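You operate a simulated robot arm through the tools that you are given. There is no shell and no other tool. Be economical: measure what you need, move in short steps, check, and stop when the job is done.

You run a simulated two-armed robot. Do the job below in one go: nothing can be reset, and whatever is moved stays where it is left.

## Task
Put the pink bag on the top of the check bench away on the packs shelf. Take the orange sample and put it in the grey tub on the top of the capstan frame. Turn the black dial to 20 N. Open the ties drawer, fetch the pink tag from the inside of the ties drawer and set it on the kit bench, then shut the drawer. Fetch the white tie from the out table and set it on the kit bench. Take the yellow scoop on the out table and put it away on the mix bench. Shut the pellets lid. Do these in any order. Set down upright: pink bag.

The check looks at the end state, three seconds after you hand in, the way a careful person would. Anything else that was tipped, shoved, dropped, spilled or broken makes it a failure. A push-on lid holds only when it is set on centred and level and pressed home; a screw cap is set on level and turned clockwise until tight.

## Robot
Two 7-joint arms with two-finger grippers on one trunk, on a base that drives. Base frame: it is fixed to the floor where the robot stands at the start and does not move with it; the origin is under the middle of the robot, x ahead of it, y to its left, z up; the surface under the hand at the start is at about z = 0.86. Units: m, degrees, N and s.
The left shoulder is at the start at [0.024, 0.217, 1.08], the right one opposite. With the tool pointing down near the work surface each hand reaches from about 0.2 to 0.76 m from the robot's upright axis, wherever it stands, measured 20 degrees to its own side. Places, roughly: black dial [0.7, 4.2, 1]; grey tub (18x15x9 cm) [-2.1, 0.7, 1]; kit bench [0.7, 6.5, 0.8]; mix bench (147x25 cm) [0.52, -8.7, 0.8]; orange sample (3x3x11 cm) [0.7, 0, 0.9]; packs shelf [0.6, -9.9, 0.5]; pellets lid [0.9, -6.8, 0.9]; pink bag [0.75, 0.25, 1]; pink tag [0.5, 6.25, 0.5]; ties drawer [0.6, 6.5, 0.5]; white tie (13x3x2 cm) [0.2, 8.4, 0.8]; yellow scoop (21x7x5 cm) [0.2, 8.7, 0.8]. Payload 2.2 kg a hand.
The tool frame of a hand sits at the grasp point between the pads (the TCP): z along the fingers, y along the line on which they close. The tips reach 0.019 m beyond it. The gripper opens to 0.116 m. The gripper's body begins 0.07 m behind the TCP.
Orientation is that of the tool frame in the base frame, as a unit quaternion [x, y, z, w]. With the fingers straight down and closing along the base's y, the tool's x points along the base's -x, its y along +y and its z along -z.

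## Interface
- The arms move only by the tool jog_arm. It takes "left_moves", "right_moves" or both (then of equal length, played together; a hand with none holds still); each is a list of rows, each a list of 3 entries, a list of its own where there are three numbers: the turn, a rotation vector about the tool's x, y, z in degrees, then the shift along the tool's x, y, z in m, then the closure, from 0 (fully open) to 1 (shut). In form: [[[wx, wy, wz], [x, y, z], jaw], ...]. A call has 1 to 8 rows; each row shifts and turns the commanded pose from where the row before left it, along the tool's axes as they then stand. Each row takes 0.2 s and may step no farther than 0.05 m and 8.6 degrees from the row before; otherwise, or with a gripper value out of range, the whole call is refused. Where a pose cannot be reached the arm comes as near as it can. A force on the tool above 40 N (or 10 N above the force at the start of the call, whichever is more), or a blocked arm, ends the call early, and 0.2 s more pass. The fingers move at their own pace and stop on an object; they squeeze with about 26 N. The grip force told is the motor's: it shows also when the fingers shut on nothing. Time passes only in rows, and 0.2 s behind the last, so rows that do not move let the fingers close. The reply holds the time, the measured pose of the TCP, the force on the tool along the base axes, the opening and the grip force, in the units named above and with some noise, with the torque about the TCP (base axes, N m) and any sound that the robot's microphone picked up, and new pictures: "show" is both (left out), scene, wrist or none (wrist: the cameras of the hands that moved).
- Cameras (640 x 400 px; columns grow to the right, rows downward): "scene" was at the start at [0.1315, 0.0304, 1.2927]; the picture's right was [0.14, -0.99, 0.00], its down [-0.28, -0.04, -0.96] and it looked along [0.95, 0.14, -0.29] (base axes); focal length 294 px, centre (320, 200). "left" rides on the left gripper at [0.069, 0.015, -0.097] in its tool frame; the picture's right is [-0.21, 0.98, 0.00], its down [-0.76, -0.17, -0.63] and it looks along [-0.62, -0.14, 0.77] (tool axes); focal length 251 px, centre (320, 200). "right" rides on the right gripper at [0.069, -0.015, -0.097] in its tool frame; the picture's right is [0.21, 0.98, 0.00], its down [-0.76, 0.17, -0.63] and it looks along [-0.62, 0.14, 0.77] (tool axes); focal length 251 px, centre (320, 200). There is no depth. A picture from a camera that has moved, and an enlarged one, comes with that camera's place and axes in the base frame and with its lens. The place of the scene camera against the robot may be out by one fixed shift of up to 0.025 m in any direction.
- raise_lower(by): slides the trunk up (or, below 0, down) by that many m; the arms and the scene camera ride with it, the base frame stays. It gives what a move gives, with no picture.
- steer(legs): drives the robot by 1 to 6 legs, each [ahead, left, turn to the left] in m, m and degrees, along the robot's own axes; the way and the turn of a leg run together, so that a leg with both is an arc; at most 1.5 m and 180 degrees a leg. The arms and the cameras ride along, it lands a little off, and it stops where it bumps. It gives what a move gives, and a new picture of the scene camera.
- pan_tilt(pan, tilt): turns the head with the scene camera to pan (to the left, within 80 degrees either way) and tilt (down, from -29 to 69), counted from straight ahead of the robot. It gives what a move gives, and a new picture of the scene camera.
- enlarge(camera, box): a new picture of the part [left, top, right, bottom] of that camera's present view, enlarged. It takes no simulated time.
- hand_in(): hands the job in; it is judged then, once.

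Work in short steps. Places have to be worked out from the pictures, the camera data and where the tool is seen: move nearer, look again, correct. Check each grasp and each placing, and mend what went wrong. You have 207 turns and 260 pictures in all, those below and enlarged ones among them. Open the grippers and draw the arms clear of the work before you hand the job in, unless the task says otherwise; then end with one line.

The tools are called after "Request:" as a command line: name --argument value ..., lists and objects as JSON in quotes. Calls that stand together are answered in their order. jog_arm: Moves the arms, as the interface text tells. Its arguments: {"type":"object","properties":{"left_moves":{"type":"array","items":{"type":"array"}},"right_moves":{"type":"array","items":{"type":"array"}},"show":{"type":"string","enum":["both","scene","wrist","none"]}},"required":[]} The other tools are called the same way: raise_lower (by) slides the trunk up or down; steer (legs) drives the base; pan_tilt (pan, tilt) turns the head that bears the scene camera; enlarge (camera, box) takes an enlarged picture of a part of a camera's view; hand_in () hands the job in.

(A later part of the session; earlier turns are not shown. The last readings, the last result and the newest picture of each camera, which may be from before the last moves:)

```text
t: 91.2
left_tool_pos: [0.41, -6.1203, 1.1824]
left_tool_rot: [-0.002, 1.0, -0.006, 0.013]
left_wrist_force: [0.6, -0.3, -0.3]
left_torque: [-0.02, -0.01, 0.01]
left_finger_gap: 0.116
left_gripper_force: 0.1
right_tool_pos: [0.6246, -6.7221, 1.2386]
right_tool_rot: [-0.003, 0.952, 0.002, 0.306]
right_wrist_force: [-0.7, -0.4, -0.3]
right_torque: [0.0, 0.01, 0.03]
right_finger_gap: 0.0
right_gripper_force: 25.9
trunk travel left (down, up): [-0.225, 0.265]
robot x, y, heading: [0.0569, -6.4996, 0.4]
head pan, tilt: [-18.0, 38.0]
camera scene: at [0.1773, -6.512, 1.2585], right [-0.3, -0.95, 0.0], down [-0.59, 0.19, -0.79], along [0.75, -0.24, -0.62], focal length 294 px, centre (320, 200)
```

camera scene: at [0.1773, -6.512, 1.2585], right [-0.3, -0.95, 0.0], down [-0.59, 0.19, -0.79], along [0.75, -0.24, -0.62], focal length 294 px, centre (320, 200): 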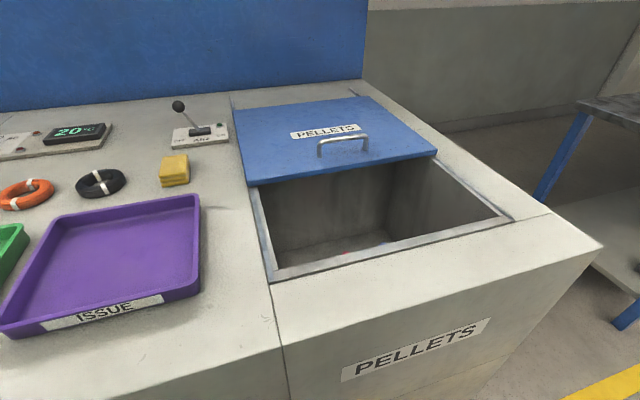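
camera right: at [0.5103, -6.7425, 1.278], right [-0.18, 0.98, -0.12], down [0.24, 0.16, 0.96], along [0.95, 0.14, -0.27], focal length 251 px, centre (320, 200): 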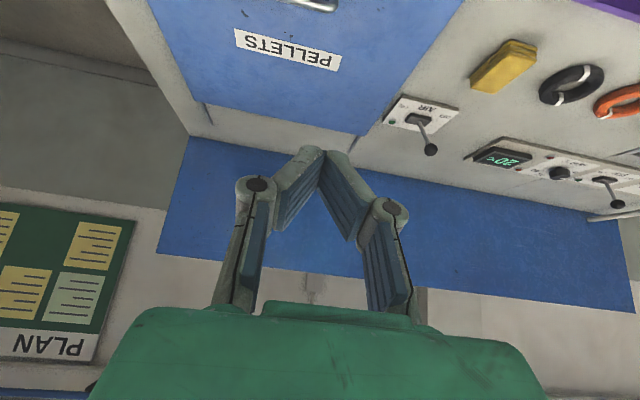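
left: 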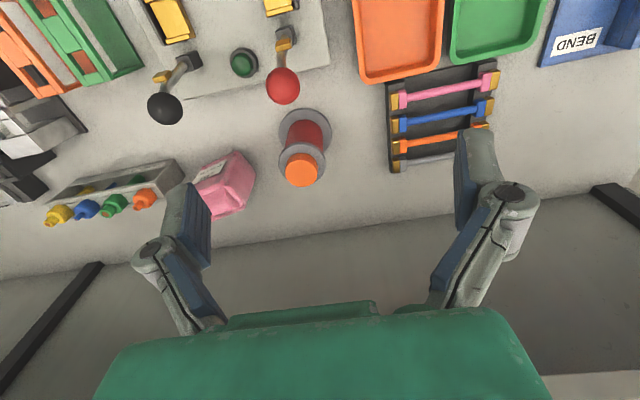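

The bar is at about (0.78, -6.77, 0.925) and the lid top is at about z≈0.88. I'll bring the shut fingertips above and just beyond the bar.

Request:
jog_arm --right_moves '[[[0, 0, 0], [-0.004, -0.0067, 0.045], 1], [[0, 0, 0], [-0.004, -0.0067, 0.045], 1], [[0, 0, 0], [-0.004, -0.0067, 0.045], 1], [[0, 0, 0], [-0.004, -0.0067, 0.045], 1], [[0, 0, 0], [-0.004, -0.0067, 0.045], 1], [[0, 0, 0], [-0.004, -0.0067, 0.045], 1], [[0, 0, 0], [-0.004, -0.0067, 0.045], 1], [[0, 0, 0], [0, 0, 0], 1]]' --show "both"

```text
t: 93.0
left_tool_pos: [0.4091, -6.1204, 1.1825]
left_tool_rot: [-0.003, 1.0, -0.006, 0.011]
left_wrist_force: [0.7, 0.3, -0.5]
left_torque: [-0.03, 0.0, 0.02]
left_finger_gap: 0.116
left_gripper_force: 0.1
right_tool_pos: [0.8304, -6.7672, 1.0022]
right_tool_rot: [-0.003, 0.952, 0.002, 0.306]
right_wrist_force: [0.0, -0.4, 0.7]
right_torque: [0.02, 0.0, 0.03]
right_finger_gap: 0.0002
right_gripper_force: 25.8
trunk travel left (down, up): [-0.225, 0.265]
robot x, y, heading: [0.0555, -6.503, 0.6]
head pan, tilt: [-18.0, 38.0]
camera scene: at [0.1774, -6.512, 1.2586], right [-0.3, -0.95, 0.0], down [-0.59, 0.19, -0.79], along [0.75, -0.24, -0.62], focal length 294 px, centre (320, 200)
camera right: at [0.7163, -6.7866, 1.0414], right [-0.18, 0.98, -0.12], down [0.24, 0.17, 0.96], along [0.95, 0.14, -0.27], focal length 251 px, centre (320, 200)
```

scene: 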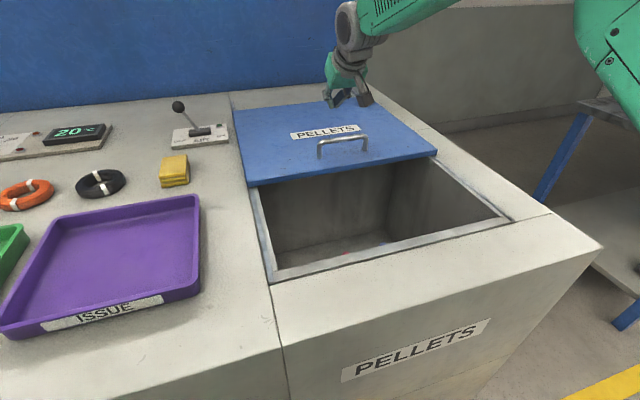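
right: 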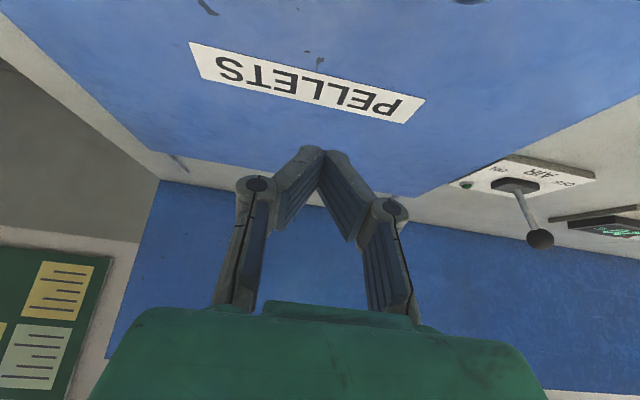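

The projection matches where the tips appear, so the calibration is good. I'll lower the tips to just above the lid behind the bar.

Request:
jog_arm --right_moves '[[[0, 0, 0], [0.012, -0.001, 0.023], 1], [[0, 0, 0], [0.012, -0.001, 0.023], 1], [[0, 0, 0], [0.012, 0, 0.022], 1], [[0, 0, 0], [0, 0, 0], 1]]' --show "both"

```text
t: 94.0
left_tool_pos: [0.4088, -6.1214, 1.1814]
left_tool_rot: [-0.003, 1.0, -0.006, 0.01]
left_wrist_force: [0.7, -0.7, 0.1]
left_torque: [0.02, -0.05, 0.03]
left_finger_gap: 0.1159
left_gripper_force: 0.0
right_tool_pos: [0.8414, -6.7686, 0.9258]
right_tool_rot: [-0.002, 0.952, 0.001, 0.307]
right_wrist_force: [0.0, -0.3, 0.0]
right_torque: [-0.03, 0.0, 0.03]
right_finger_gap: 0.0
right_gripper_force: 25.8
trunk travel left (down, up): [-0.225, 0.265]
robot x, y, heading: [0.0571, -6.4993, 0.6]
head pan, tilt: [-18.0, 38.0]
camera scene: at [0.1782, -6.5117, 1.2585], right [-0.3, -0.95, 0.0], down [-0.59, 0.19, -0.79], along [0.75, -0.24, -0.62], focal length 294 px, centre (320, 200)
camera right: at [0.7283, -6.7884, 0.9638], right [-0.18, 0.98, -0.12], down [0.24, 0.17, 0.96], along [0.95, 0.14, -0.27], focal length 251 px, centre (320, 200)
```

scene: 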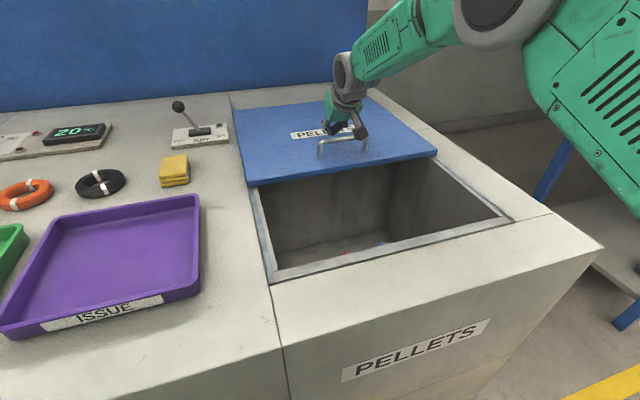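
right: 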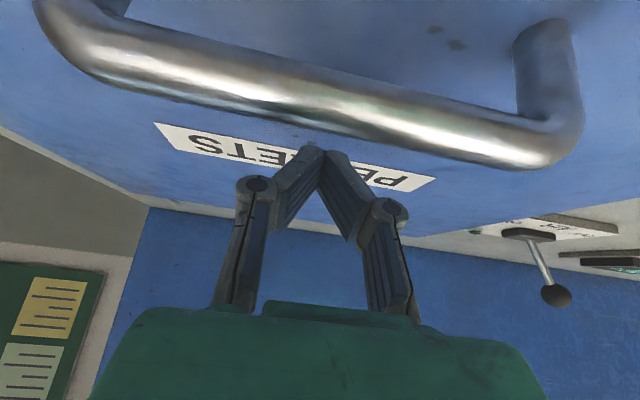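

The fingers are behind the bar. I'll lower 1 cm and pull it toward the robot.

Request:
jog_arm --right_moves '[[[0, 0, 0], [0.006, 0, 0.0085], 1], [[0, 0, 0], [0.0244, 0, -0.0175], 1], [[0, 0, 0], [0.0244, 0, -0.0175], 1], [[0, 0, 0], [0.0244, 0, -0.0175], 1], [[0, 0, 0], [0.0244, 0, -0.0175], 1], [[0, 0, 0], [0, 0, 0], 1]]' --show "scene"

```text
t: 95.3
left_tool_pos: [0.4111, -6.1207, 1.1812]
left_tool_rot: [-0.003, 1.0, -0.005, 0.01]
left_wrist_force: [0.0, 0.1, 0.5]
left_torque: [0.02, 0.0, 0.0]
left_finger_gap: 0.1158
left_gripper_force: 0.1
right_tool_pos: [0.723, -6.7712, 0.9119]
right_tool_rot: [-0.003, 0.953, 0.001, 0.304]
right_wrist_force: [0.0, 0.3, 0.7]
right_torque: [0.06, 0.01, -0.02]
right_finger_gap: 0.0
right_gripper_force: 26.3
trunk travel left (down, up): [-0.225, 0.265]
robot x, y, heading: [0.0564, -6.5009, 0.5]
head pan, tilt: [-18.0, 38.0]
camera scene: at [0.1785, -6.5116, 1.2584], right [-0.3, -0.95, 0.0], down [-0.59, 0.19, -0.79], along [0.75, -0.24, -0.62], focal length 294 px, centre (320, 200)
```

scene: 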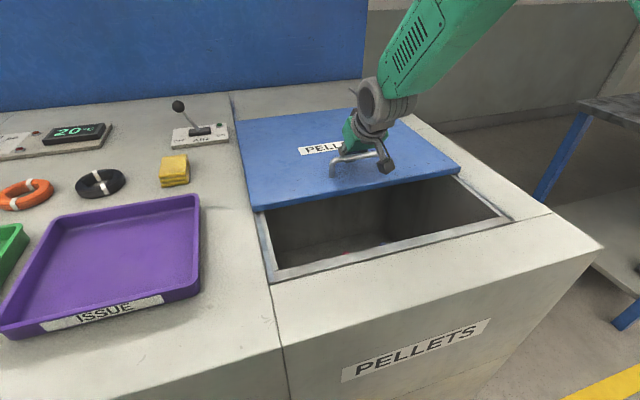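

The lid slides freely. I'll keep pulling.

Request:
jog_arm --right_moves '[[[0, 0, 0], [0.0244, 0, -0.0175], 1], [[0, 0, 0], [0.0244, 0, -0.0175], 1], [[0, 0, 0], [0.0244, 0, -0.0175], 1], [[0, 0, 0], [0.0244, 0, -0.0175], 1], [[0, 0, 0], [0, 0, 0], 1]]' --show "scene"

```text
t: 96.5
left_tool_pos: [0.4098, -6.1206, 1.1825]
left_tool_rot: [-0.003, 1.0, -0.005, 0.011]
left_wrist_force: [1.1, 0.1, -0.8]
left_torque: [-0.01, 0.0, 0.03]
left_finger_gap: 0.1162
left_gripper_force: 0.1
right_tool_pos: [0.6028, -6.7695, 0.9126]
right_tool_rot: [-0.004, 0.952, 0.002, 0.305]
right_wrist_force: [-0.5, 0.9, -0.6]
right_torque: [0.02, 0.0, 0.0]
right_finger_gap: 0.0
right_gripper_force: 26.0
trunk travel left (down, up): [-0.225, 0.265]
robot x, y, heading: [0.0554, -6.5042, 0.4]
head pan, tilt: [-18.0, 38.0]
camera scene: at [0.1781, -6.5113, 1.2584], right [-0.3, -0.95, 0.0], down [-0.59, 0.19, -0.79], along [0.75, -0.24, -0.62], focal length 294 px, centre (320, 200)
```

scene: 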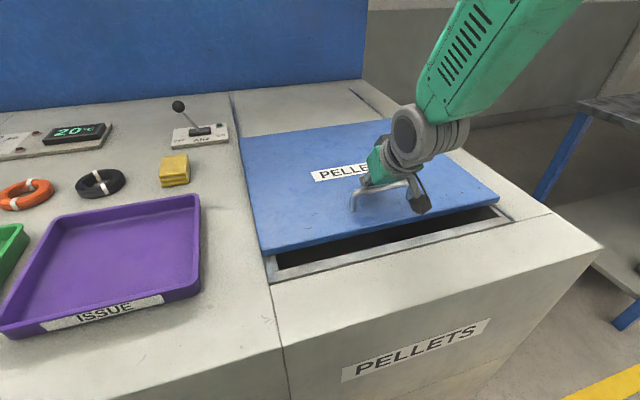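

About 6–7 cm remains. I'll pull on until the lid meets its stop.

Request:
jog_arm --right_moves '[[[0, 0, 0], [0.0163, 0, -0.0117], 1], [[0, 0, 0], [0.0163, 0, -0.0117], 1], [[0, 0, 0], [0.0163, 0, -0.0117], 1], [[0, 0, 0], [0.0163, 0, -0.0117], 1], [[0, 0, 0], [0.0163, 0, -0.0117], 1], [[0, 0, 0], [0, 0, 0], 1]]' --show "scene"

```text
t: 97.5
left_tool_pos: [0.4085, -6.1195, 1.1801]
left_tool_rot: [-0.003, 1.0, -0.007, 0.008]
left_wrist_force: [0.2, 0.5, 0.8]
left_torque: [-0.03, -0.04, -0.02]
left_finger_gap: 0.1159
left_gripper_force: 0.0
right_tool_pos: [0.542, -6.7707, 0.9243]
right_tool_rot: [-0.001, 0.946, 0.002, 0.325]
right_wrist_force: [7.2, 0.1, 5.0]
right_torque: [0.0, 0.67, -0.01]
right_finger_gap: 0.0
right_gripper_force: 25.7
trunk travel left (down, up): [-0.225, 0.265]
robot x, y, heading: [0.0579, -6.5013, 0.5]
head pan, tilt: [-18.0, 38.0]
stopped in row 4 (right hand): the force on the tool passed its limit at 50 N (the readings are from after the stop); the commanded pose is now the measured one
camera scene: at [0.1782, -6.5113, 1.2586], right [-0.3, -0.95, 0.0], down [-0.59, 0.19, -0.79], along [0.75, -0.24, -0.62], focal length 294 px, centre (320, 200)
```

scene: 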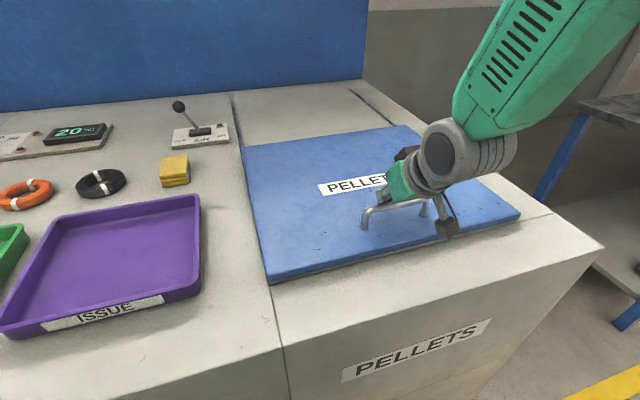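

The lid hit its stop and covers the opening. I'll unhook the hand: slightly forward, then up.

Request:
jog_arm --right_moves '[[[0, 0, 0], [-0.016, 0, 0.0117], 1], [[0, 0, 0], [-0.02, 0, -0.025], 1], [[0, 0, 0], [-0.025, 0, -0.035], 1], [[0, 0, 0], [-0.025, 0, -0.035], 1], [[0, 8, 0], [-0.02, 0, -0.035], 1], [[0, 8, 0], [0.0, 0, -0.04], 1], [[0, 8, 0], [0.03, 0, -0.03], 0.5], [[0, 8, 0], [0.03, 0, -0.03], 0]]' --show "scene"

```text
t: 99.3
left_tool_pos: [0.4073, -6.1154, 1.1815]
left_tool_rot: [-0.004, 1.0, -0.007, 0.011]
left_wrist_force: [0.4, 0.2, -0.2]
left_torque: [0.0, 0.01, 0.04]
left_finger_gap: 0.1161
left_gripper_force: 0.0
right_tool_pos: [0.4578, -6.7685, 1.1536]
right_tool_rot: [-0.003, 0.999, 0.001, 0.047]
right_wrist_force: [-0.4, 0.8, -0.1]
right_torque: [-0.04, -0.01, -0.01]
right_finger_gap: 0.1161
right_gripper_force: 0.0
trunk travel left (down, up): [-0.225, 0.265]
robot x, y, heading: [0.0616, -6.5004, 0.4]
head pan, tilt: [-18.0, 38.0]
camera scene: at [0.1763, -6.5091, 1.2587], right [-0.3, -0.95, 0.0], down [-0.59, 0.18, -0.79], along [0.75, -0.24, -0.62], focal length 294 px, centre (320, 200)
```

scene: 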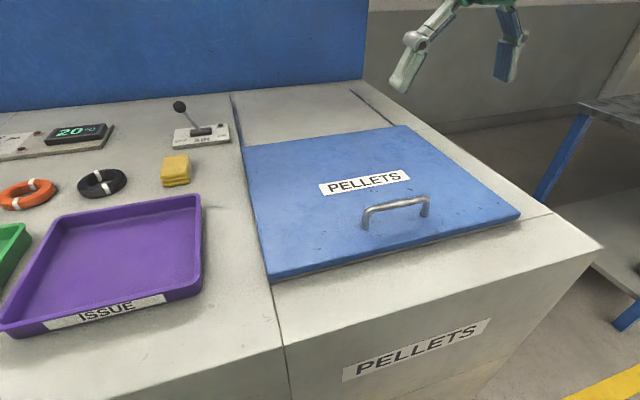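

The lid is shut. Next I'll back off and slide south to look at the mix bench and the packs shelf.

Request:
steer --legs '[[-0.5, 0, 0], [0, -1.5, 0], [0, -1.2, 0]]'

Request:
pan_tilt --pan -20 --tilt 25

```text
t: 114.9
left_tool_pos: [-0.1247, -8.8292, 1.1834]
left_tool_rot: [0.007, 1.0, -0.007, 0.011]
left_wrist_force: [0.2, -0.1, 0.3]
left_torque: [0.0, 0.01, -0.03]
left_finger_gap: 0.1159
left_gripper_force: 0.0
right_tool_pos: [-0.0875, -9.4806, 1.1542]
right_tool_rot: [0.009, 0.999, 0.0, 0.048]
right_wrist_force: [0.0, -0.1, 0.3]
right_torque: [0.0, -0.02, -0.01]
right_finger_gap: 0.1161
right_gripper_force: 0.1
trunk travel left (down, up): [-0.225, 0.265]
robot x, y, heading: [-0.4843, -9.2062, -0.7]
head pan, tilt: [-18.0, 38.0]
camera scene: at [-0.364, -9.2178, 1.2586], right [-0.32, -0.95, 0.0], down [-0.58, 0.2, -0.79], along [0.74, -0.25, -0.62], focal length 294 px, centre (320, 200)
```

scene: 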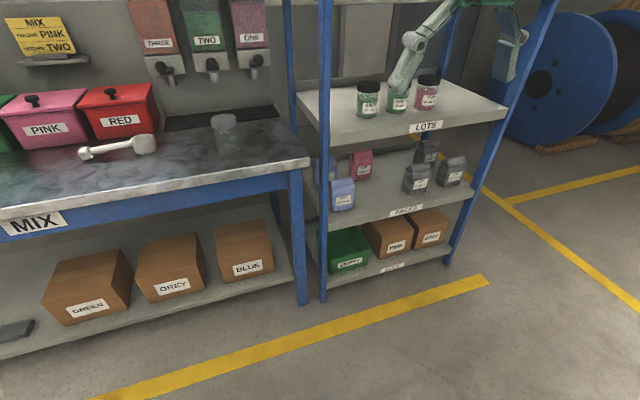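

```text
t: 115.7
left_tool_pos: [-0.1257, -8.8311, 1.1805]
left_tool_rot: [0.007, 1.0, -0.005, 0.009]
left_wrist_force: [-0.8, 0.1, -0.6]
left_torque: [0.02, 0.01, 0.01]
left_finger_gap: 0.1161
left_gripper_force: 0.1
right_tool_pos: [-0.0897, -9.4824, 1.1547]
right_tool_rot: [0.008, 0.999, 0.002, 0.048]
right_wrist_force: [0.1, 0.2, -0.4]
right_torque: [-0.03, 0.02, 0.0]
right_finger_gap: 0.116
right_gripper_force: 0.1
trunk travel left (down, up): [-0.225, 0.265]
robot x, y, heading: [-0.4828, -9.2056, -0.7]
head pan, tilt: [-20.0, 25.0]
camera scene: at [-0.3596, -9.225, 1.2788], right [-0.35, -0.94, 0.0], down [-0.4, 0.15, -0.9], along [0.85, -0.32, -0.43], focal length 294 px, centre (320, 200)
```

scene: 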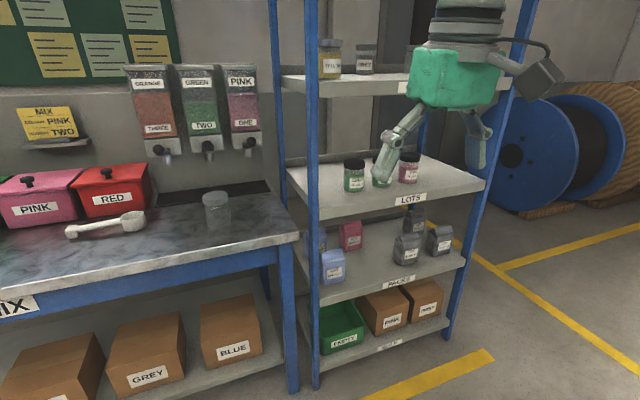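

The packs shelf is the middle tier of an open rack, with the LOTS shelf above it. I'll zoom in to find free space.

Request:
enlarge --camera "scene" --box '[290, 170, 500, 301]'

```text
3.05 times, centred on (395, 236) of scene
camera zoom: at [-0.3596, -9.225, 1.2788], right [-0.35, -0.94, 0.0], down [-0.4, 0.15, -0.9], along [0.85, -0.32, -0.43], focal length 898 px, centre (91, 92)
```

zoom: 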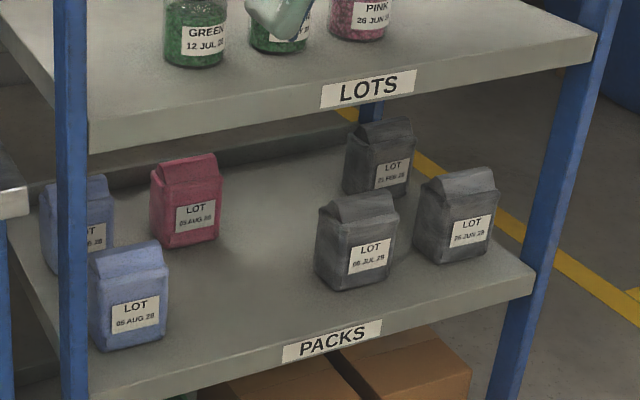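

There's a free spot for the bag at about (0.50, -9.76, 0.5), and a roughly 45° tilted hand will fit under the LOTS shelf. Now I'll head north for the dial and the drawer.

Request:
steer --legs '[[0, 0, 90.7], [1.5, 0, 0], [1.5, 0, 0], [1.5, 0, 0], [1.5, 0, 0], [1.5, 0, 0]]'

```text
t: 155.3
left_tool_pos: [-0.5309, -1.2766, 1.1813]
left_tool_rot: [-0.677, 0.736, 0.003, 0.01]
left_wrist_force: [1.2, 1.0, -0.1]
left_torque: [-0.03, -0.01, 0.0]
left_finger_gap: 0.1159
left_gripper_force: 0.1
right_tool_pos: [0.1226, -1.2858, 1.154]
right_tool_rot: [-0.676, 0.735, 0.034, 0.033]
right_wrist_force: [-0.4, -0.3, 0.2]
right_torque: [0.0, -0.03, -0.01]
right_finger_gap: 0.1161
right_gripper_force: 0.0
trunk travel left (down, up): [-0.225, 0.265]
robot x, y, heading: [-0.1797, -1.6598, 85.3]
head pan, tilt: [-20.0, 25.0]
camera scene: at [-0.142, -1.5186, 1.2789], right [0.91, -0.42, 0.0], down [-0.18, -0.39, -0.91], along [0.38, 0.82, -0.43], focal length 294 px, centre (320, 200)
```

scene: 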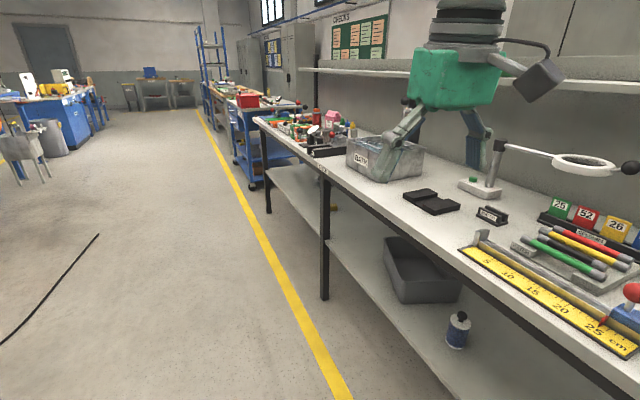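

I've drifted toward the bench, so I'll correct the heading and the lateral offset, then go on to the dial at y≈4.2.

Request:
steer --legs '[[0, 0.22, 5], [1.5, 0, 0], [1.5, 0, 0], [1.5, 0, 0], [1.2, 0, 0]]'

Request:
pan_tilt --pan -70 --tilt 22

```text
t: 183.6
left_tool_pos: [-0.7519, 4.3648, 1.1795]
left_tool_rot: [-0.7, 0.714, 0.001, 0.009]
left_wrist_force: [1.0, 0.2, -0.1]
left_torque: [0.04, -0.01, 0.01]
left_finger_gap: 0.1159
left_gripper_force: 0.1
right_tool_pos: [-0.0999, 4.3984, 1.1541]
right_tool_rot: [-0.7, 0.713, 0.036, 0.034]
right_wrist_force: [0.1, -0.5, -0.1]
right_torque: [0.02, 0.0, 0.01]
right_finger_gap: 0.1159
right_gripper_force: 0.1
trunk travel left (down, up): [-0.225, 0.265]
robot x, y, heading: [-0.3817, 4.0062, 89.3]
head pan, tilt: [-20.0, 25.0]
camera scene: at [-0.3469, 4.1505, 1.2789], right [0.93, -0.36, 0.0], down [-0.15, -0.4, -0.91], along [0.32, 0.84, -0.43], focal length 294 px, centre (320, 200)
```

scene: 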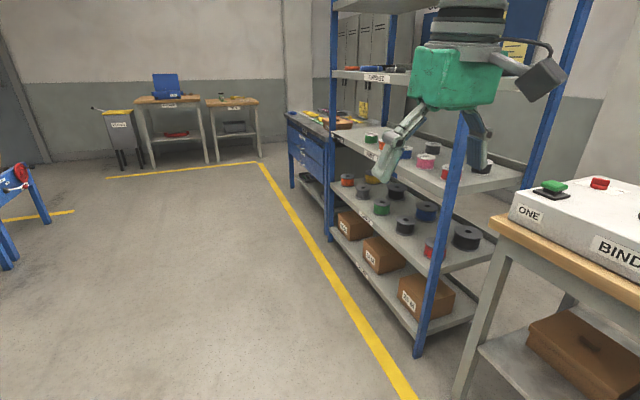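

```text
t: 184.8
left_tool_pos: [-0.7522, 4.3646, 1.1791]
left_tool_rot: [-0.7, 0.714, -0.001, 0.008]
left_wrist_force: [-0.1, -0.6, 0.0]
left_torque: [0.04, 0.0, -0.01]
left_finger_gap: 0.1161
left_gripper_force: 0.1
right_tool_pos: [-0.0985, 4.397, 1.1553]
right_tool_rot: [-0.698, 0.714, 0.036, 0.034]
right_wrist_force: [0.0, -0.8, 0.6]
right_torque: [0.01, -0.01, 0.02]
right_finger_gap: 0.116
right_gripper_force: 0.0
trunk travel left (down, up): [-0.225, 0.265]
robot x, y, heading: [-0.3811, 4.0091, 89.2]
head pan, tilt: [-70.0, 22.0]
camera scene: at [-0.2923, 4.0947, 1.2838], right [0.33, -0.95, 0.0], down [-0.36, -0.12, -0.93], along [0.88, 0.3, -0.38], focal length 294 px, centre (320, 200)
```

scene: 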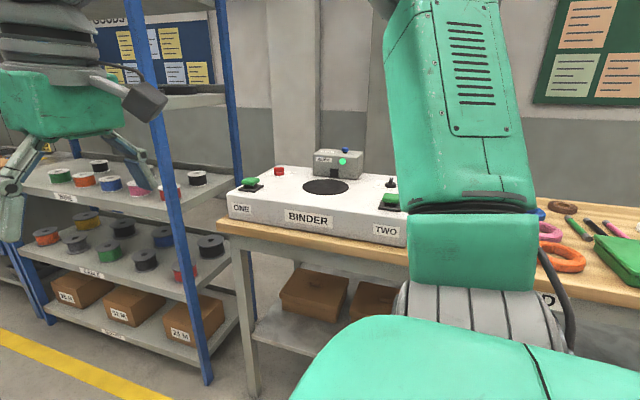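

The binder is on the right. I'll turn to face it.

Request:
steer --legs '[[0, 0, -89.3]]'

Request:
pan_tilt --pan 0 --tilt 22

```text
t: 188.9
left_tool_pos: [-0.0352, 4.3942, 1.1795]
left_tool_rot: [-0.006, 1.0, -0.006, 0.008]
left_wrist_force: [0.0, -0.3, 0.0]
left_torque: [0.0, 0.0, -0.02]
left_finger_gap: 0.1159
left_gripper_force: 0.1
right_tool_pos: [0.0204, 3.7415, 1.1554]
right_tool_rot: [-0.007, 0.999, 0.002, 0.049]
right_wrist_force: [-0.9, -0.3, -1.0]
right_torque: [0.02, 0.03, 0.01]
right_finger_gap: 0.1163
right_gripper_force: 0.0
trunk travel left (down, up): [-0.225, 0.265]
robot x, y, heading: [-0.381, 4.0091, 0.9]
head pan, tilt: [-70.0, 22.0]
camera scene: at [-0.3077, 3.9356, 1.2838], right [-0.93, -0.36, 0.0], down [-0.14, 0.35, -0.93], along [0.33, -0.87, -0.38], focal length 294 px, centre (320, 200)
```

scene: 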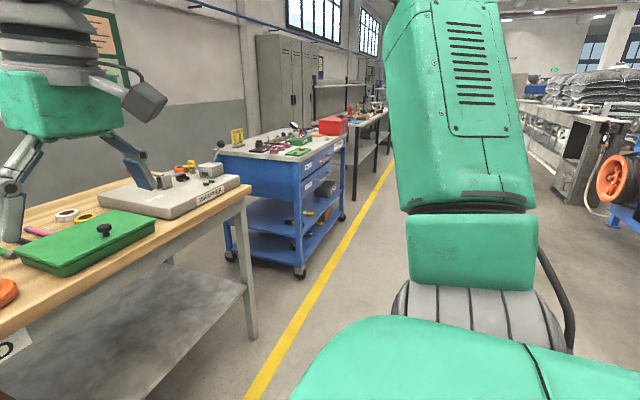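

```text
t: 190.3
left_tool_pos: [-0.0357, 4.3924, 1.1769]
left_tool_rot: [-0.007, 1.0, -0.008, 0.005]
left_wrist_force: [-0.2, 0.3, 0.3]
left_torque: [-0.03, -0.03, 0.02]
left_finger_gap: 0.1163
left_gripper_force: 0.1
right_tool_pos: [0.0192, 3.7414, 1.155]
right_tool_rot: [-0.006, 0.999, 0.002, 0.05]
right_wrist_force: [-0.4, 0.3, 0.8]
right_torque: [-0.01, 0.02, 0.0]
right_finger_gap: 0.116
right_gripper_force: 0.1
trunk travel left (down, up): [-0.225, 0.265]
robot x, y, heading: [-0.3777, 4.0057, 1.1]
head pan, tilt: [0.0, 22.0]
camera scene: at [-0.2479, 4.0237, 1.2838], right [0.01, -1.0, 0.0], down [-0.38, 0.0, -0.93], along [0.93, 0.01, -0.38], focal length 294 px, centre (320, 200)
```

scene: 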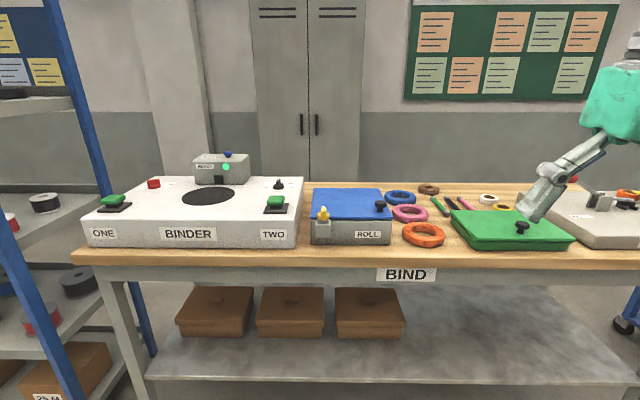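

I'll zoom on the small black knob at the back right of the binder.

Request:
enlarge --camera "scene" --box '[190, 140, 400, 271]'

```text
3.05 times, centred on (295, 206) of scene
camera zoom: at [-0.2479, 4.0237, 1.2838], right [0.01, -1.0, 0.0], down [-0.38, 0.0, -0.93], along [0.93, 0.01, -0.38], focal length 898 px, centre (396, 183)
```

zoom: 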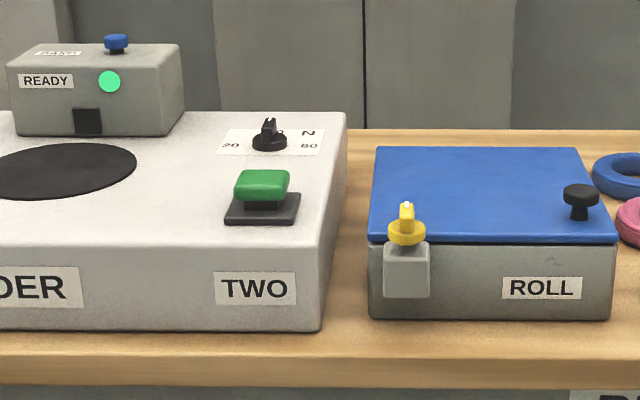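

The dial, marked 20 and 60 N, is at about (0.70, 4.17). I'll drive up so the left hand can reach it, steering clear of the green button.

Request:
steer --legs '[[0.43, -0.05, -1]]'

Request:
jog_arm --left_moves '[[[0, 0, 0], [-0.04, -0.035, 0], 0.4], [[0, 0, 0], [-0.04, -0.035, 0], 0.4], [[0, 0, 0], [-0.04, -0.035, 0], 0.4], [[0, 0, 0], [-0.04, -0.035, 0], 0.4], [[0, 0, 0], [-0.03, -0.02, 0], 0.4], [[0, 0, 0], [0, 0, 0], 0.4]]' --show "wrist"

```text
t: 193.0
left_tool_pos: [0.4101, 4.3424, 1.178]
left_tool_rot: [-0.002, 1.0, -0.006, 0.005]
left_wrist_force: [0.1, 0.1, -0.6]
left_torque: [0.01, 0.0, 0.01]
left_finger_gap: 0.1159
left_gripper_force: 0.1
right_tool_pos: [0.4554, 3.6908, 1.1547]
right_tool_rot: [0.001, 0.999, 0.0, 0.05]
right_wrist_force: [-0.7, 0.1, 0.2]
right_torque: [0.02, -0.01, -0.02]
right_finger_gap: 0.1159
right_gripper_force: 0.1
trunk travel left (down, up): [-0.225, 0.265]
robot x, y, heading: [0.0604, 3.9593, 0.3]
head pan, tilt: [0.0, 22.0]
camera scene: at [0.1921, 3.9754, 1.2838], right [0.0, -1.0, 0.0], down [-0.38, 0.0, -0.93], along [0.93, 0.0, -0.38], focal length 294 px, centre (320, 200)
```

scene: 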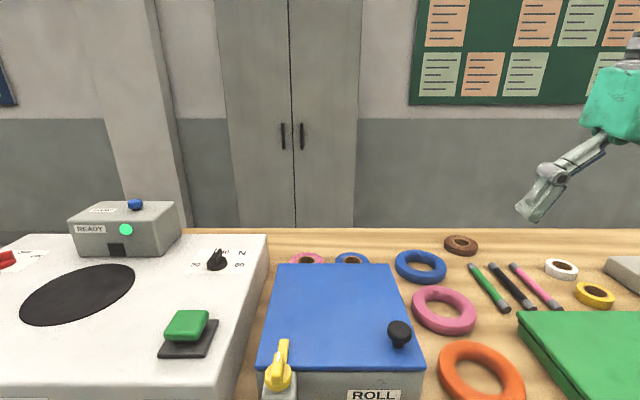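

```text
refused: row 1 steps farther than a row can; nothing moved
```

That row was too large, so I'll use smaller steps. I'll also zoom on the dial scale.

Request:
jog_arm --left_moves '[[[0, 0, 0], [-0.035, -0.025, 0], 0.4], [[0, 0, 0], [-0.035, -0.025, 0], 0.4], [[0, 0, 0], [-0.035, -0.025, 0], 0.4], [[0, 0, 0], [-0.035, -0.025, 0], 0.4], [[0, 0, 0], [-0.03, -0.025, 0], 0.4], [[0, 0, 0], [-0.03, -0.025, 0], 0.4], [[0, 0, 0], [0, -0.02, 0], 0.4], [[0, 0, 0], [0, 0, 0], 0.4]]' --show "wrist"

Request:
enlarge --camera "scene" --box '[150, 220, 290, 308]'

```text
t: 194.8
left_tool_pos: [0.6085, 4.1717, 1.1822]
left_tool_rot: [0.0, 1.0, -0.006, 0.006]
left_wrist_force: [0.2, 0.0, 0.5]
left_torque: [-0.01, -0.03, -0.01]
left_finger_gap: 0.0696
left_gripper_force: 0.0
right_tool_pos: [0.454, 3.689, 1.1556]
right_tool_rot: [0.001, 0.999, 0.001, 0.051]
right_wrist_force: [-0.6, 0.3, -0.4]
right_torque: [-0.02, 0.03, -0.01]
right_finger_gap: 0.116
right_gripper_force: 0.1
trunk travel left (down, up): [-0.225, 0.265]
robot x, y, heading: [0.0622, 3.9572, -0.1]
head pan, tilt: [0.0, 22.0]
camera left: at [0.5385, 4.1883, 1.2777], right [0.21, 0.98, -0.01], down [0.75, -0.16, 0.64], along [0.63, -0.14, -0.77], focal length 251 px, centre (320, 200)
```

left: 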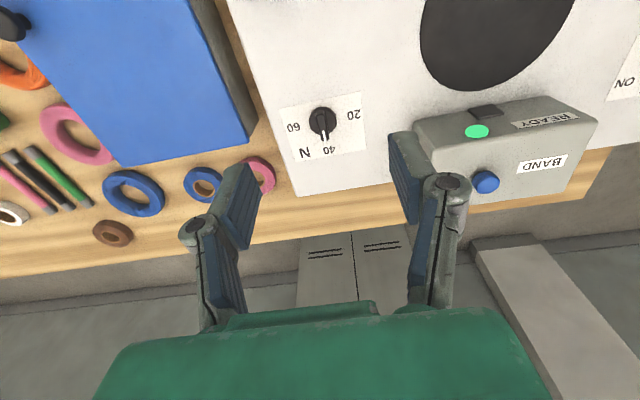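

```text
4.55 times, centred on (220, 264) of scene
camera zoom: at [0.1932, 3.974, 1.2836], right [0.0, -1.0, 0.0], down [-0.38, 0.0, -0.93], along [0.93, 0.0, -0.38], focal length 1339 px, centre (774, -91)
```

zoom: 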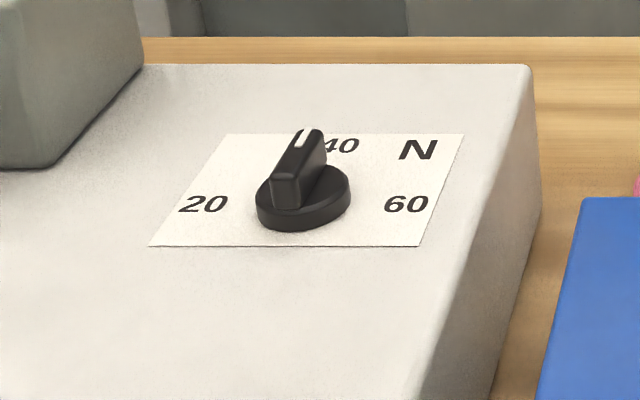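

The pointer sits near 40 now, with 20 to the left (+y), so it needs about 90° counter-clockwise. The knob is at about (0.678, 4.16). I'll lower over it with the jaws narrowed.

Request:
jog_arm --left_moves '[[[0, 0, 0], [-0.025, -0.004, 0.025], 0.55], [[0, 0, 0], [-0.025, -0.004, 0.025], 0.55], [[0, 0, 0], [-0.02, -0.004, 0.03], 0.55], [[0, 0, 0], [0, 0, 0.03], 0.55], [[0, 0, 0], [0, 0, 0], 0.55]]' --show "wrist"

Request:
enlarge --camera "left" --box '[220, 60, 420, 185]'

```text
t: 196.0
left_tool_pos: [0.6804, 4.1607, 1.0747]
left_tool_rot: [-0.001, 1.0, -0.006, 0.007]
left_wrist_force: [0.1, 0.7, -0.3]
left_torque: [0.02, 0.0, 0.01]
left_finger_gap: 0.052
left_gripper_force: 0.0
right_tool_pos: [0.454, 3.6905, 1.1555]
right_tool_rot: [0.001, 0.999, 0.001, 0.051]
right_wrist_force: [-0.3, -0.4, 0.2]
right_torque: [0.02, 0.0, -0.04]
right_finger_gap: 0.1159
right_gripper_force: 0.0
trunk travel left (down, up): [-0.225, 0.265]
robot x, y, heading: [0.0618, 3.9595, 0.2]
head pan, tilt: [0.0, 22.0]
camera left: at [0.6089, 4.1778, 1.1691], right [0.21, 0.98, -0.01], down [0.75, -0.16, 0.64], along [0.63, -0.14, -0.76], focal length 251 px, centre (320, 200)
```

left: 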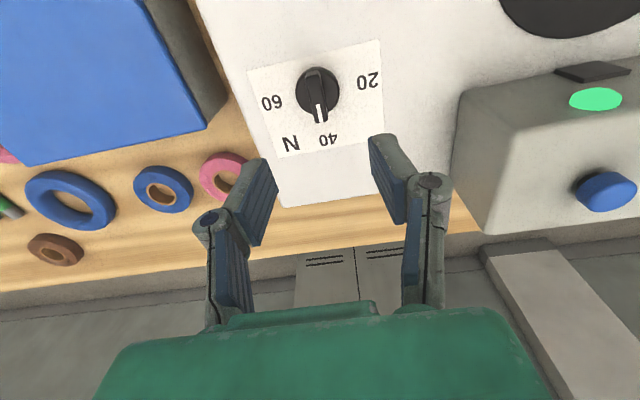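

```text
3.20 times, centred on (320, 122) of left
camera zoom: at [0.6089, 4.1778, 1.1691], right [0.21, 0.98, -0.01], down [0.75, -0.16, 0.64], along [0.63, -0.14, -0.76], focal length 805 px, centre (320, 448)
```

zoom: 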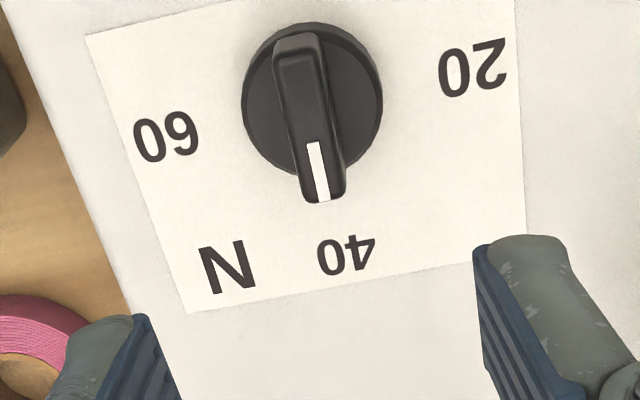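

The geometry is consistent: knob centre (0.677, 4.1605), panel z≈0.938, ridge top ≈0.963, and exactly 90° to go. I'll lower onto the ridge and grip it.

Request:
jog_arm --left_moves '[[[0, 0, 0], [0.002, 0, 0.035], 0.7], [[0, 0, 0], [0.002, 0, 0.035], 0.7], [[0, 0, 0], [0, 0, 0.02], 0.7], [[0, 0, 0], [0, 0, 0.012], 0.7], [[0, 0, 0], [0, 0, 0], 0.7], [[0, 0, 0], [0, 0, 0], 1], [[0, 0, 0], [0, 0, 0], 1]]' --show "wrist"

```text
t: 197.6
left_tool_pos: [0.6776, 4.1583, 0.9708]
left_tool_rot: [-0.001, 1.0, -0.007, 0.007]
left_wrist_force: [-0.8, 5.3, -2.8]
left_torque: [0.16, -0.43, 0.0]
left_finger_gap: 0.0132
left_gripper_force: 39.6
right_tool_pos: [0.454, 3.6925, 1.156]
right_tool_rot: [0.0, 0.999, 0.001, 0.05]
right_wrist_force: [0.4, -0.3, 0.2]
right_torque: [0.04, 0.0, 0.01]
right_finger_gap: 0.1158
right_gripper_force: 0.1
trunk travel left (down, up): [-0.225, 0.265]
robot x, y, heading: [0.062, 3.9649, 0.1]
head pan, tilt: [0.0, 22.0]
camera left: at [0.6077, 4.1755, 1.0665], right [0.21, 0.98, -0.01], down [0.75, -0.16, 0.64], along [0.63, -0.14, -0.77], focal length 251 px, centre (320, 200)
```

left: 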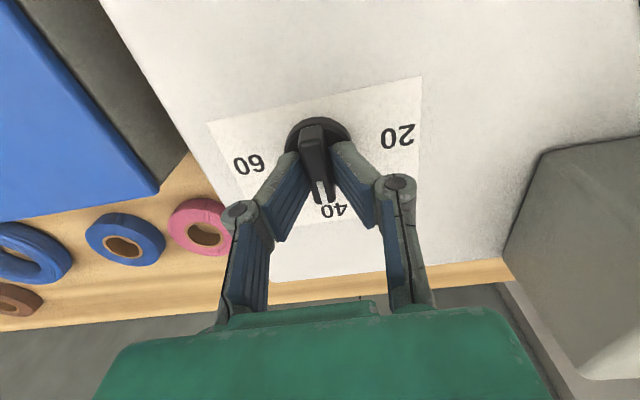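

Gripped. I'll rotate counter-clockwise, which is negative about tool z.

Request:
jog_arm --left_moves '[[[0, 0, -8], [0, 0, 0], 1], [[0, 0, -8], [0, 0, 0], 1], [[0, 0, -8], [0, 0, 0], 1], [[0, 0, -8], [0, 0, 0], 1], [[0, 0, -8], [0, 0, 0], 1], [[0, 0, -8], [0, 0, 0], 1]]' --show "scene"

```text
t: 199.0
left_tool_pos: [0.6773, 4.162, 0.9722]
left_tool_rot: [-0.409, 0.912, -0.009, 0.002]
left_wrist_force: [-5.7, 16.6, -1.7]
left_torque: [1.13, -0.67, -0.03]
left_finger_gap: 0.0134
left_gripper_force: 39.7
right_tool_pos: [0.4536, 3.6938, 1.1581]
right_tool_rot: [-0.001, 0.999, -0.002, 0.05]
right_wrist_force: [-0.2, 0.8, 0.1]
right_torque: [0.05, 0.0, 0.0]
right_finger_gap: 0.1161
right_gripper_force: 0.1
trunk travel left (down, up): [-0.225, 0.265]
robot x, y, heading: [0.0613, 3.9612, 0.1]
head pan, tilt: [0.0, 22.0]
camera scene: at [0.1927, 3.9798, 1.2837], right [0.0, -1.0, 0.0], down [-0.38, 0.0, -0.93], along [0.93, 0.0, -0.38], focal length 294 px, centre (320, 200)
```

scene: 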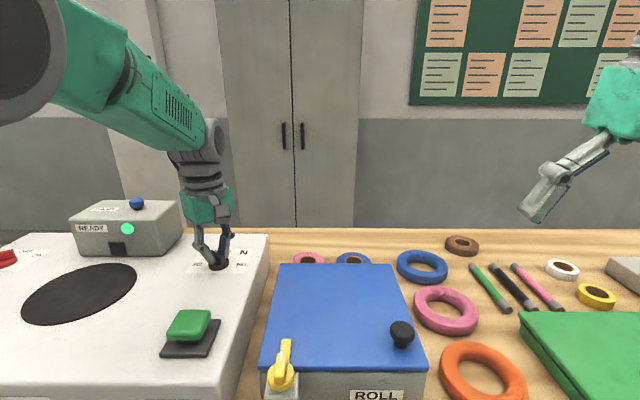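

It has turned 48° with a moderate side load. I'll ease the centre +y by 3 mm and continue the remaining 42°.

Request:
jog_arm --left_moves '[[[0, 0, 0], [-0.0022, 0.002, 0], 1], [[0, 0, -8.4], [0, 0, 0], 1], [[0, 0, -8.4], [0, 0, 0], 1], [[0, 0, -8.4], [0, 0, 0], 1], [[0, 0, -8.4], [0, 0, 0], 1], [[0, 0, -8.4], [0, 0, 0], 1], [[0, 0, 0], [0, 0, 0], 1]]' --show "wrist"

```text
t: 200.6
left_tool_pos: [0.6744, 4.1627, 0.971]
left_tool_rot: [0.708, -0.706, 0.009, 0.002]
left_wrist_force: [-22.9, 8.5, -8.5]
left_torque: [1.07, 0.37, -0.19]
left_finger_gap: 0.0134
left_gripper_force: 39.6
right_tool_pos: [0.4526, 3.6925, 1.158]
right_tool_rot: [0.001, 0.999, 0.0, 0.052]
right_wrist_force: [0.0, 0.4, -0.5]
right_torque: [0.0, 0.03, 0.01]
right_finger_gap: 0.1159
right_gripper_force: 0.0
trunk travel left (down, up): [-0.225, 0.265]
robot x, y, heading: [0.0623, 3.959, 0.2]
head pan, tilt: [0.0, 22.0]
camera left: at [0.6589, 4.0947, 1.0686], right [-0.98, 0.21, -0.01], down [0.16, 0.77, 0.62], along [0.14, 0.61, -0.78], focal length 251 px, centre (320, 200)
```

left: 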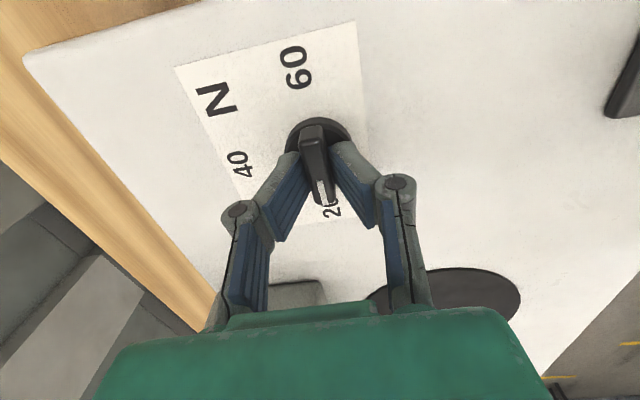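

It's rotated a full 90° and points at 20. I'll relieve the side load, open and rise straight up.

Request:
jog_arm --left_moves '[[[0, 0, 0], [0.0, 0.004, 0], 1], [[0, 0, 0], [0, 0, 0], 0.75], [[0, 0, 0], [0, 0, 0], 0.7], [[0, 0, 0], [0, 0, -0.03], 0.7], [[0, 0, 0], [0, 0, -0.04], 0.7], [[0, 0, 0], [0, 0, -0.04], 0.7]]' --show "wrist"

Request:
enlarge --camera "left" --box '[220, 60, 420, 185]'

```text
t: 202.0
left_tool_pos: [0.6711, 4.1606, 1.0829]
left_tool_rot: [0.708, -0.707, 0.008, 0.0]
left_wrist_force: [-1.0, 1.1, -0.3]
left_torque: [0.01, 0.02, 0.0]
left_finger_gap: 0.0347
left_gripper_force: 0.0
right_tool_pos: [0.4539, 3.6882, 1.1562]
right_tool_rot: [0.001, 0.999, 0.001, 0.051]
right_wrist_force: [0.0, -0.7, -0.3]
right_torque: [0.01, 0.04, 0.01]
right_finger_gap: 0.116
right_gripper_force: 0.0
trunk travel left (down, up): [-0.225, 0.265]
robot x, y, heading: [0.0607, 3.9576, -0.1]
head pan, tilt: [0.0, 22.0]
camera left: at [0.6539, 4.0932, 1.1797], right [-0.98, 0.21, -0.01], down [0.16, 0.76, 0.63], along [0.14, 0.61, -0.78], focal length 251 px, centre (320, 200)
```

left: 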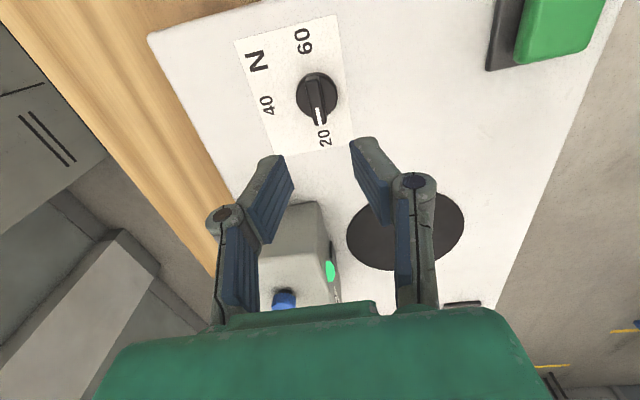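

```text
3.20 times, centred on (320, 122) of left
camera zoom: at [0.6539, 4.0932, 1.1797], right [-0.98, 0.21, -0.01], down [0.16, 0.76, 0.63], along [0.14, 0.61, -0.78], focal length 805 px, centre (320, 448)
```

zoom: 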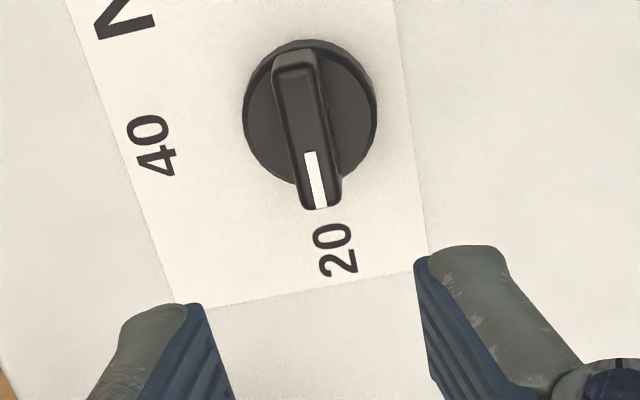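

The dial is set at 20 N. I'll raise the left hand, unwind it and back off, then go on to the drawer.

Request:
jog_arm --left_moves '[[[0, 0, 8], [0, 0, -0.015], 0.5], [[0, 0, 8], [0, 0, -0.015], 0.5], [[0, 0, 8], [0, 0, -0.015], 0.3], [[0, 0, 8], [0, 0, -0.015], 0], [[0, 0, 8], [0, 0, -0.015], 0], [[0, 0, 8], [0, 0, -0.015], 0], [[0, 0, 8], [0, 0, -0.01], 0], [[0, 0, 8], [0, 0, 0], 0]]' --show "none"

Request:
jog_arm --left_moves '[[[0, 0, 8.5], [0, 0, 0], 0], [[0, 0, 8.5], [0, 0, 0], 0], [[0, 0, 8.5], [0.03, 0, 0], 0], [[0, 0, 0], [0.045, 0, 0], 0], [[0, 0, 0], [0.045, 0.02, 0], 0], [[0, 0, 0], [0.045, 0.02, 0], 0], [[0, 0, 0], [0.04, 0.02, 0], 0], [[0, 0, 0], [0.03, 0.03, 0], 0]]' --show "none"

Request:
steer --legs '[[-0.5, 0, 0], [0, 1.25, 0], [0, 1.25, 0]]'

```text
t: 203.8
left_tool_pos: [0.6698, 4.1642, 1.1821]
left_tool_rot: [-0.225, 0.974, -0.008, 0.004]
left_wrist_force: [0.0, 0.1, 0.2]
left_torque: [0.0, 0.0, 0.01]
left_finger_gap: 0.1161
left_gripper_force: 0.0
right_tool_pos: [0.455, 3.6902, 1.1564]
right_tool_rot: [0.001, 0.999, 0.002, 0.051]
right_wrist_force: [-0.4, 0.0, 0.3]
right_torque: [0.03, -0.01, -0.01]
right_finger_gap: 0.116
right_gripper_force: 0.1
trunk travel left (down, up): [-0.225, 0.265]
robot x, y, heading: [0.0606, 3.9614, 0.1]
head pan, tilt: [0.0, 22.0]
```

```text
t: 205.6
left_tool_pos: [0.4347, 4.2538, 1.1762]
left_tool_rot: [-0.006, 1.0, -0.009, 0.007]
left_wrist_force: [-0.1, 0.1, 0.0]
left_torque: [-0.02, 0.0, -0.03]
left_finger_gap: 0.116
left_gripper_force: 0.0
right_tool_pos: [0.4532, 3.6983, 1.158]
right_tool_rot: [0.0, 0.999, -0.002, 0.051]
right_wrist_force: [0.0, 1.3, -0.1]
right_torque: [-0.03, 0.0, 0.01]
right_finger_gap: 0.116
right_gripper_force: 0.1
trunk travel left (down, up): [-0.225, 0.265]
robot x, y, heading: [0.0625, 3.9626, 0.1]
head pan, tilt: [0.0, 22.0]
```

```text
t: 220.5
left_tool_pos: [-0.0613, 6.7252, 1.1833]
left_tool_rot: [0.003, 1.0, 0.007, 0.006]
left_wrist_force: [-0.2, -0.4, -0.5]
left_torque: [0.06, 0.03, 0.01]
left_finger_gap: 0.1159
left_gripper_force: 0.0
right_tool_pos: [-0.0528, 6.1708, 1.1503]
right_tool_rot: [0.009, 0.999, 0.013, 0.051]
right_wrist_force: [0.5, -0.1, 0.2]
right_torque: [0.05, 0.0, -0.01]
right_finger_gap: 0.1163
right_gripper_force: 0.1
trunk travel left (down, up): [-0.225, 0.265]
robot x, y, heading: [-0.4407, 6.4737, -0.9]
head pan, tilt: [0.0, 22.0]
camera scene: at [-0.3093, 6.4577, 1.2834], right [-0.01, -1.0, -0.02], down [-0.38, 0.03, -0.93], along [0.93, 0.0, -0.38], focal length 294 px, centre (320, 200)
```

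scene: 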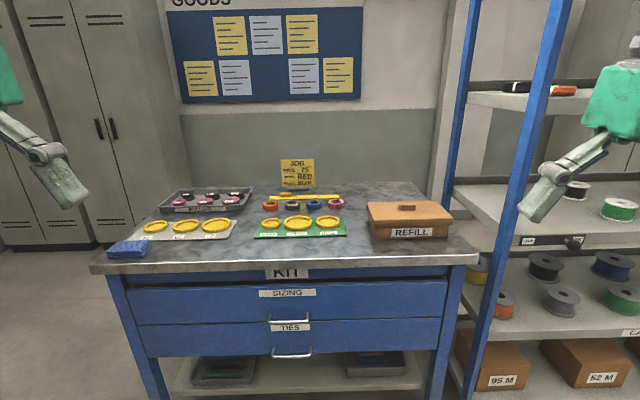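

The kit bench has two drawers, with TIES the lower one. I'll tilt down for a better look.

Request:
pan_tilt --pan 0 --tilt 42

Request:
enlarge --camera "scene" --box '[180, 140, 400, 277]'

```text
t: 221.3
left_tool_pos: [-0.0623, 6.7244, 1.1829]
left_tool_rot: [0.004, 1.0, 0.005, 0.007]
left_wrist_force: [0.5, -0.9, 0.1]
left_torque: [0.03, 0.01, 0.03]
left_finger_gap: 0.116
left_gripper_force: 0.1
right_tool_pos: [-0.0542, 6.1692, 1.1525]
right_tool_rot: [0.01, 0.999, 0.012, 0.051]
right_wrist_force: [0.6, -0.6, -0.3]
right_torque: [0.07, 0.03, 0.01]
right_finger_gap: 0.116
right_gripper_force: 0.0
trunk travel left (down, up): [-0.225, 0.265]
robot x, y, heading: [-0.4411, 6.4661, -0.9]
head pan, tilt: [0.0, 42.0]
camera scene: at [-0.3188, 6.4588, 1.2526], right [-0.02, -1.0, -0.02], down [-0.67, 0.02, -0.74], along [0.74, 0.0, -0.67], focal length 294 px, centre (320, 200)
```

scene: 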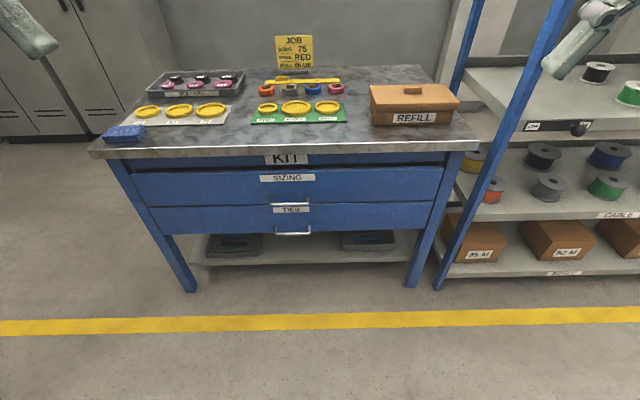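

```text
2.91 times, centred on (290, 208) of scene
camera zoom: at [-0.3188, 6.4588, 1.2526], right [-0.02, -1.0, -0.02], down [-0.67, 0.02, -0.74], along [0.74, 0.0, -0.67], focal length 857 px, centre (407, 175)
```

zoom: 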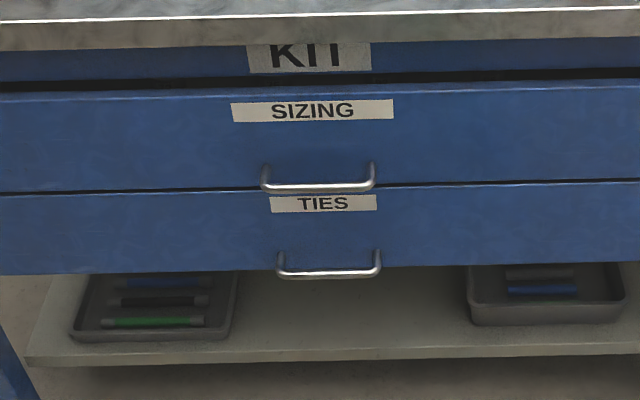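

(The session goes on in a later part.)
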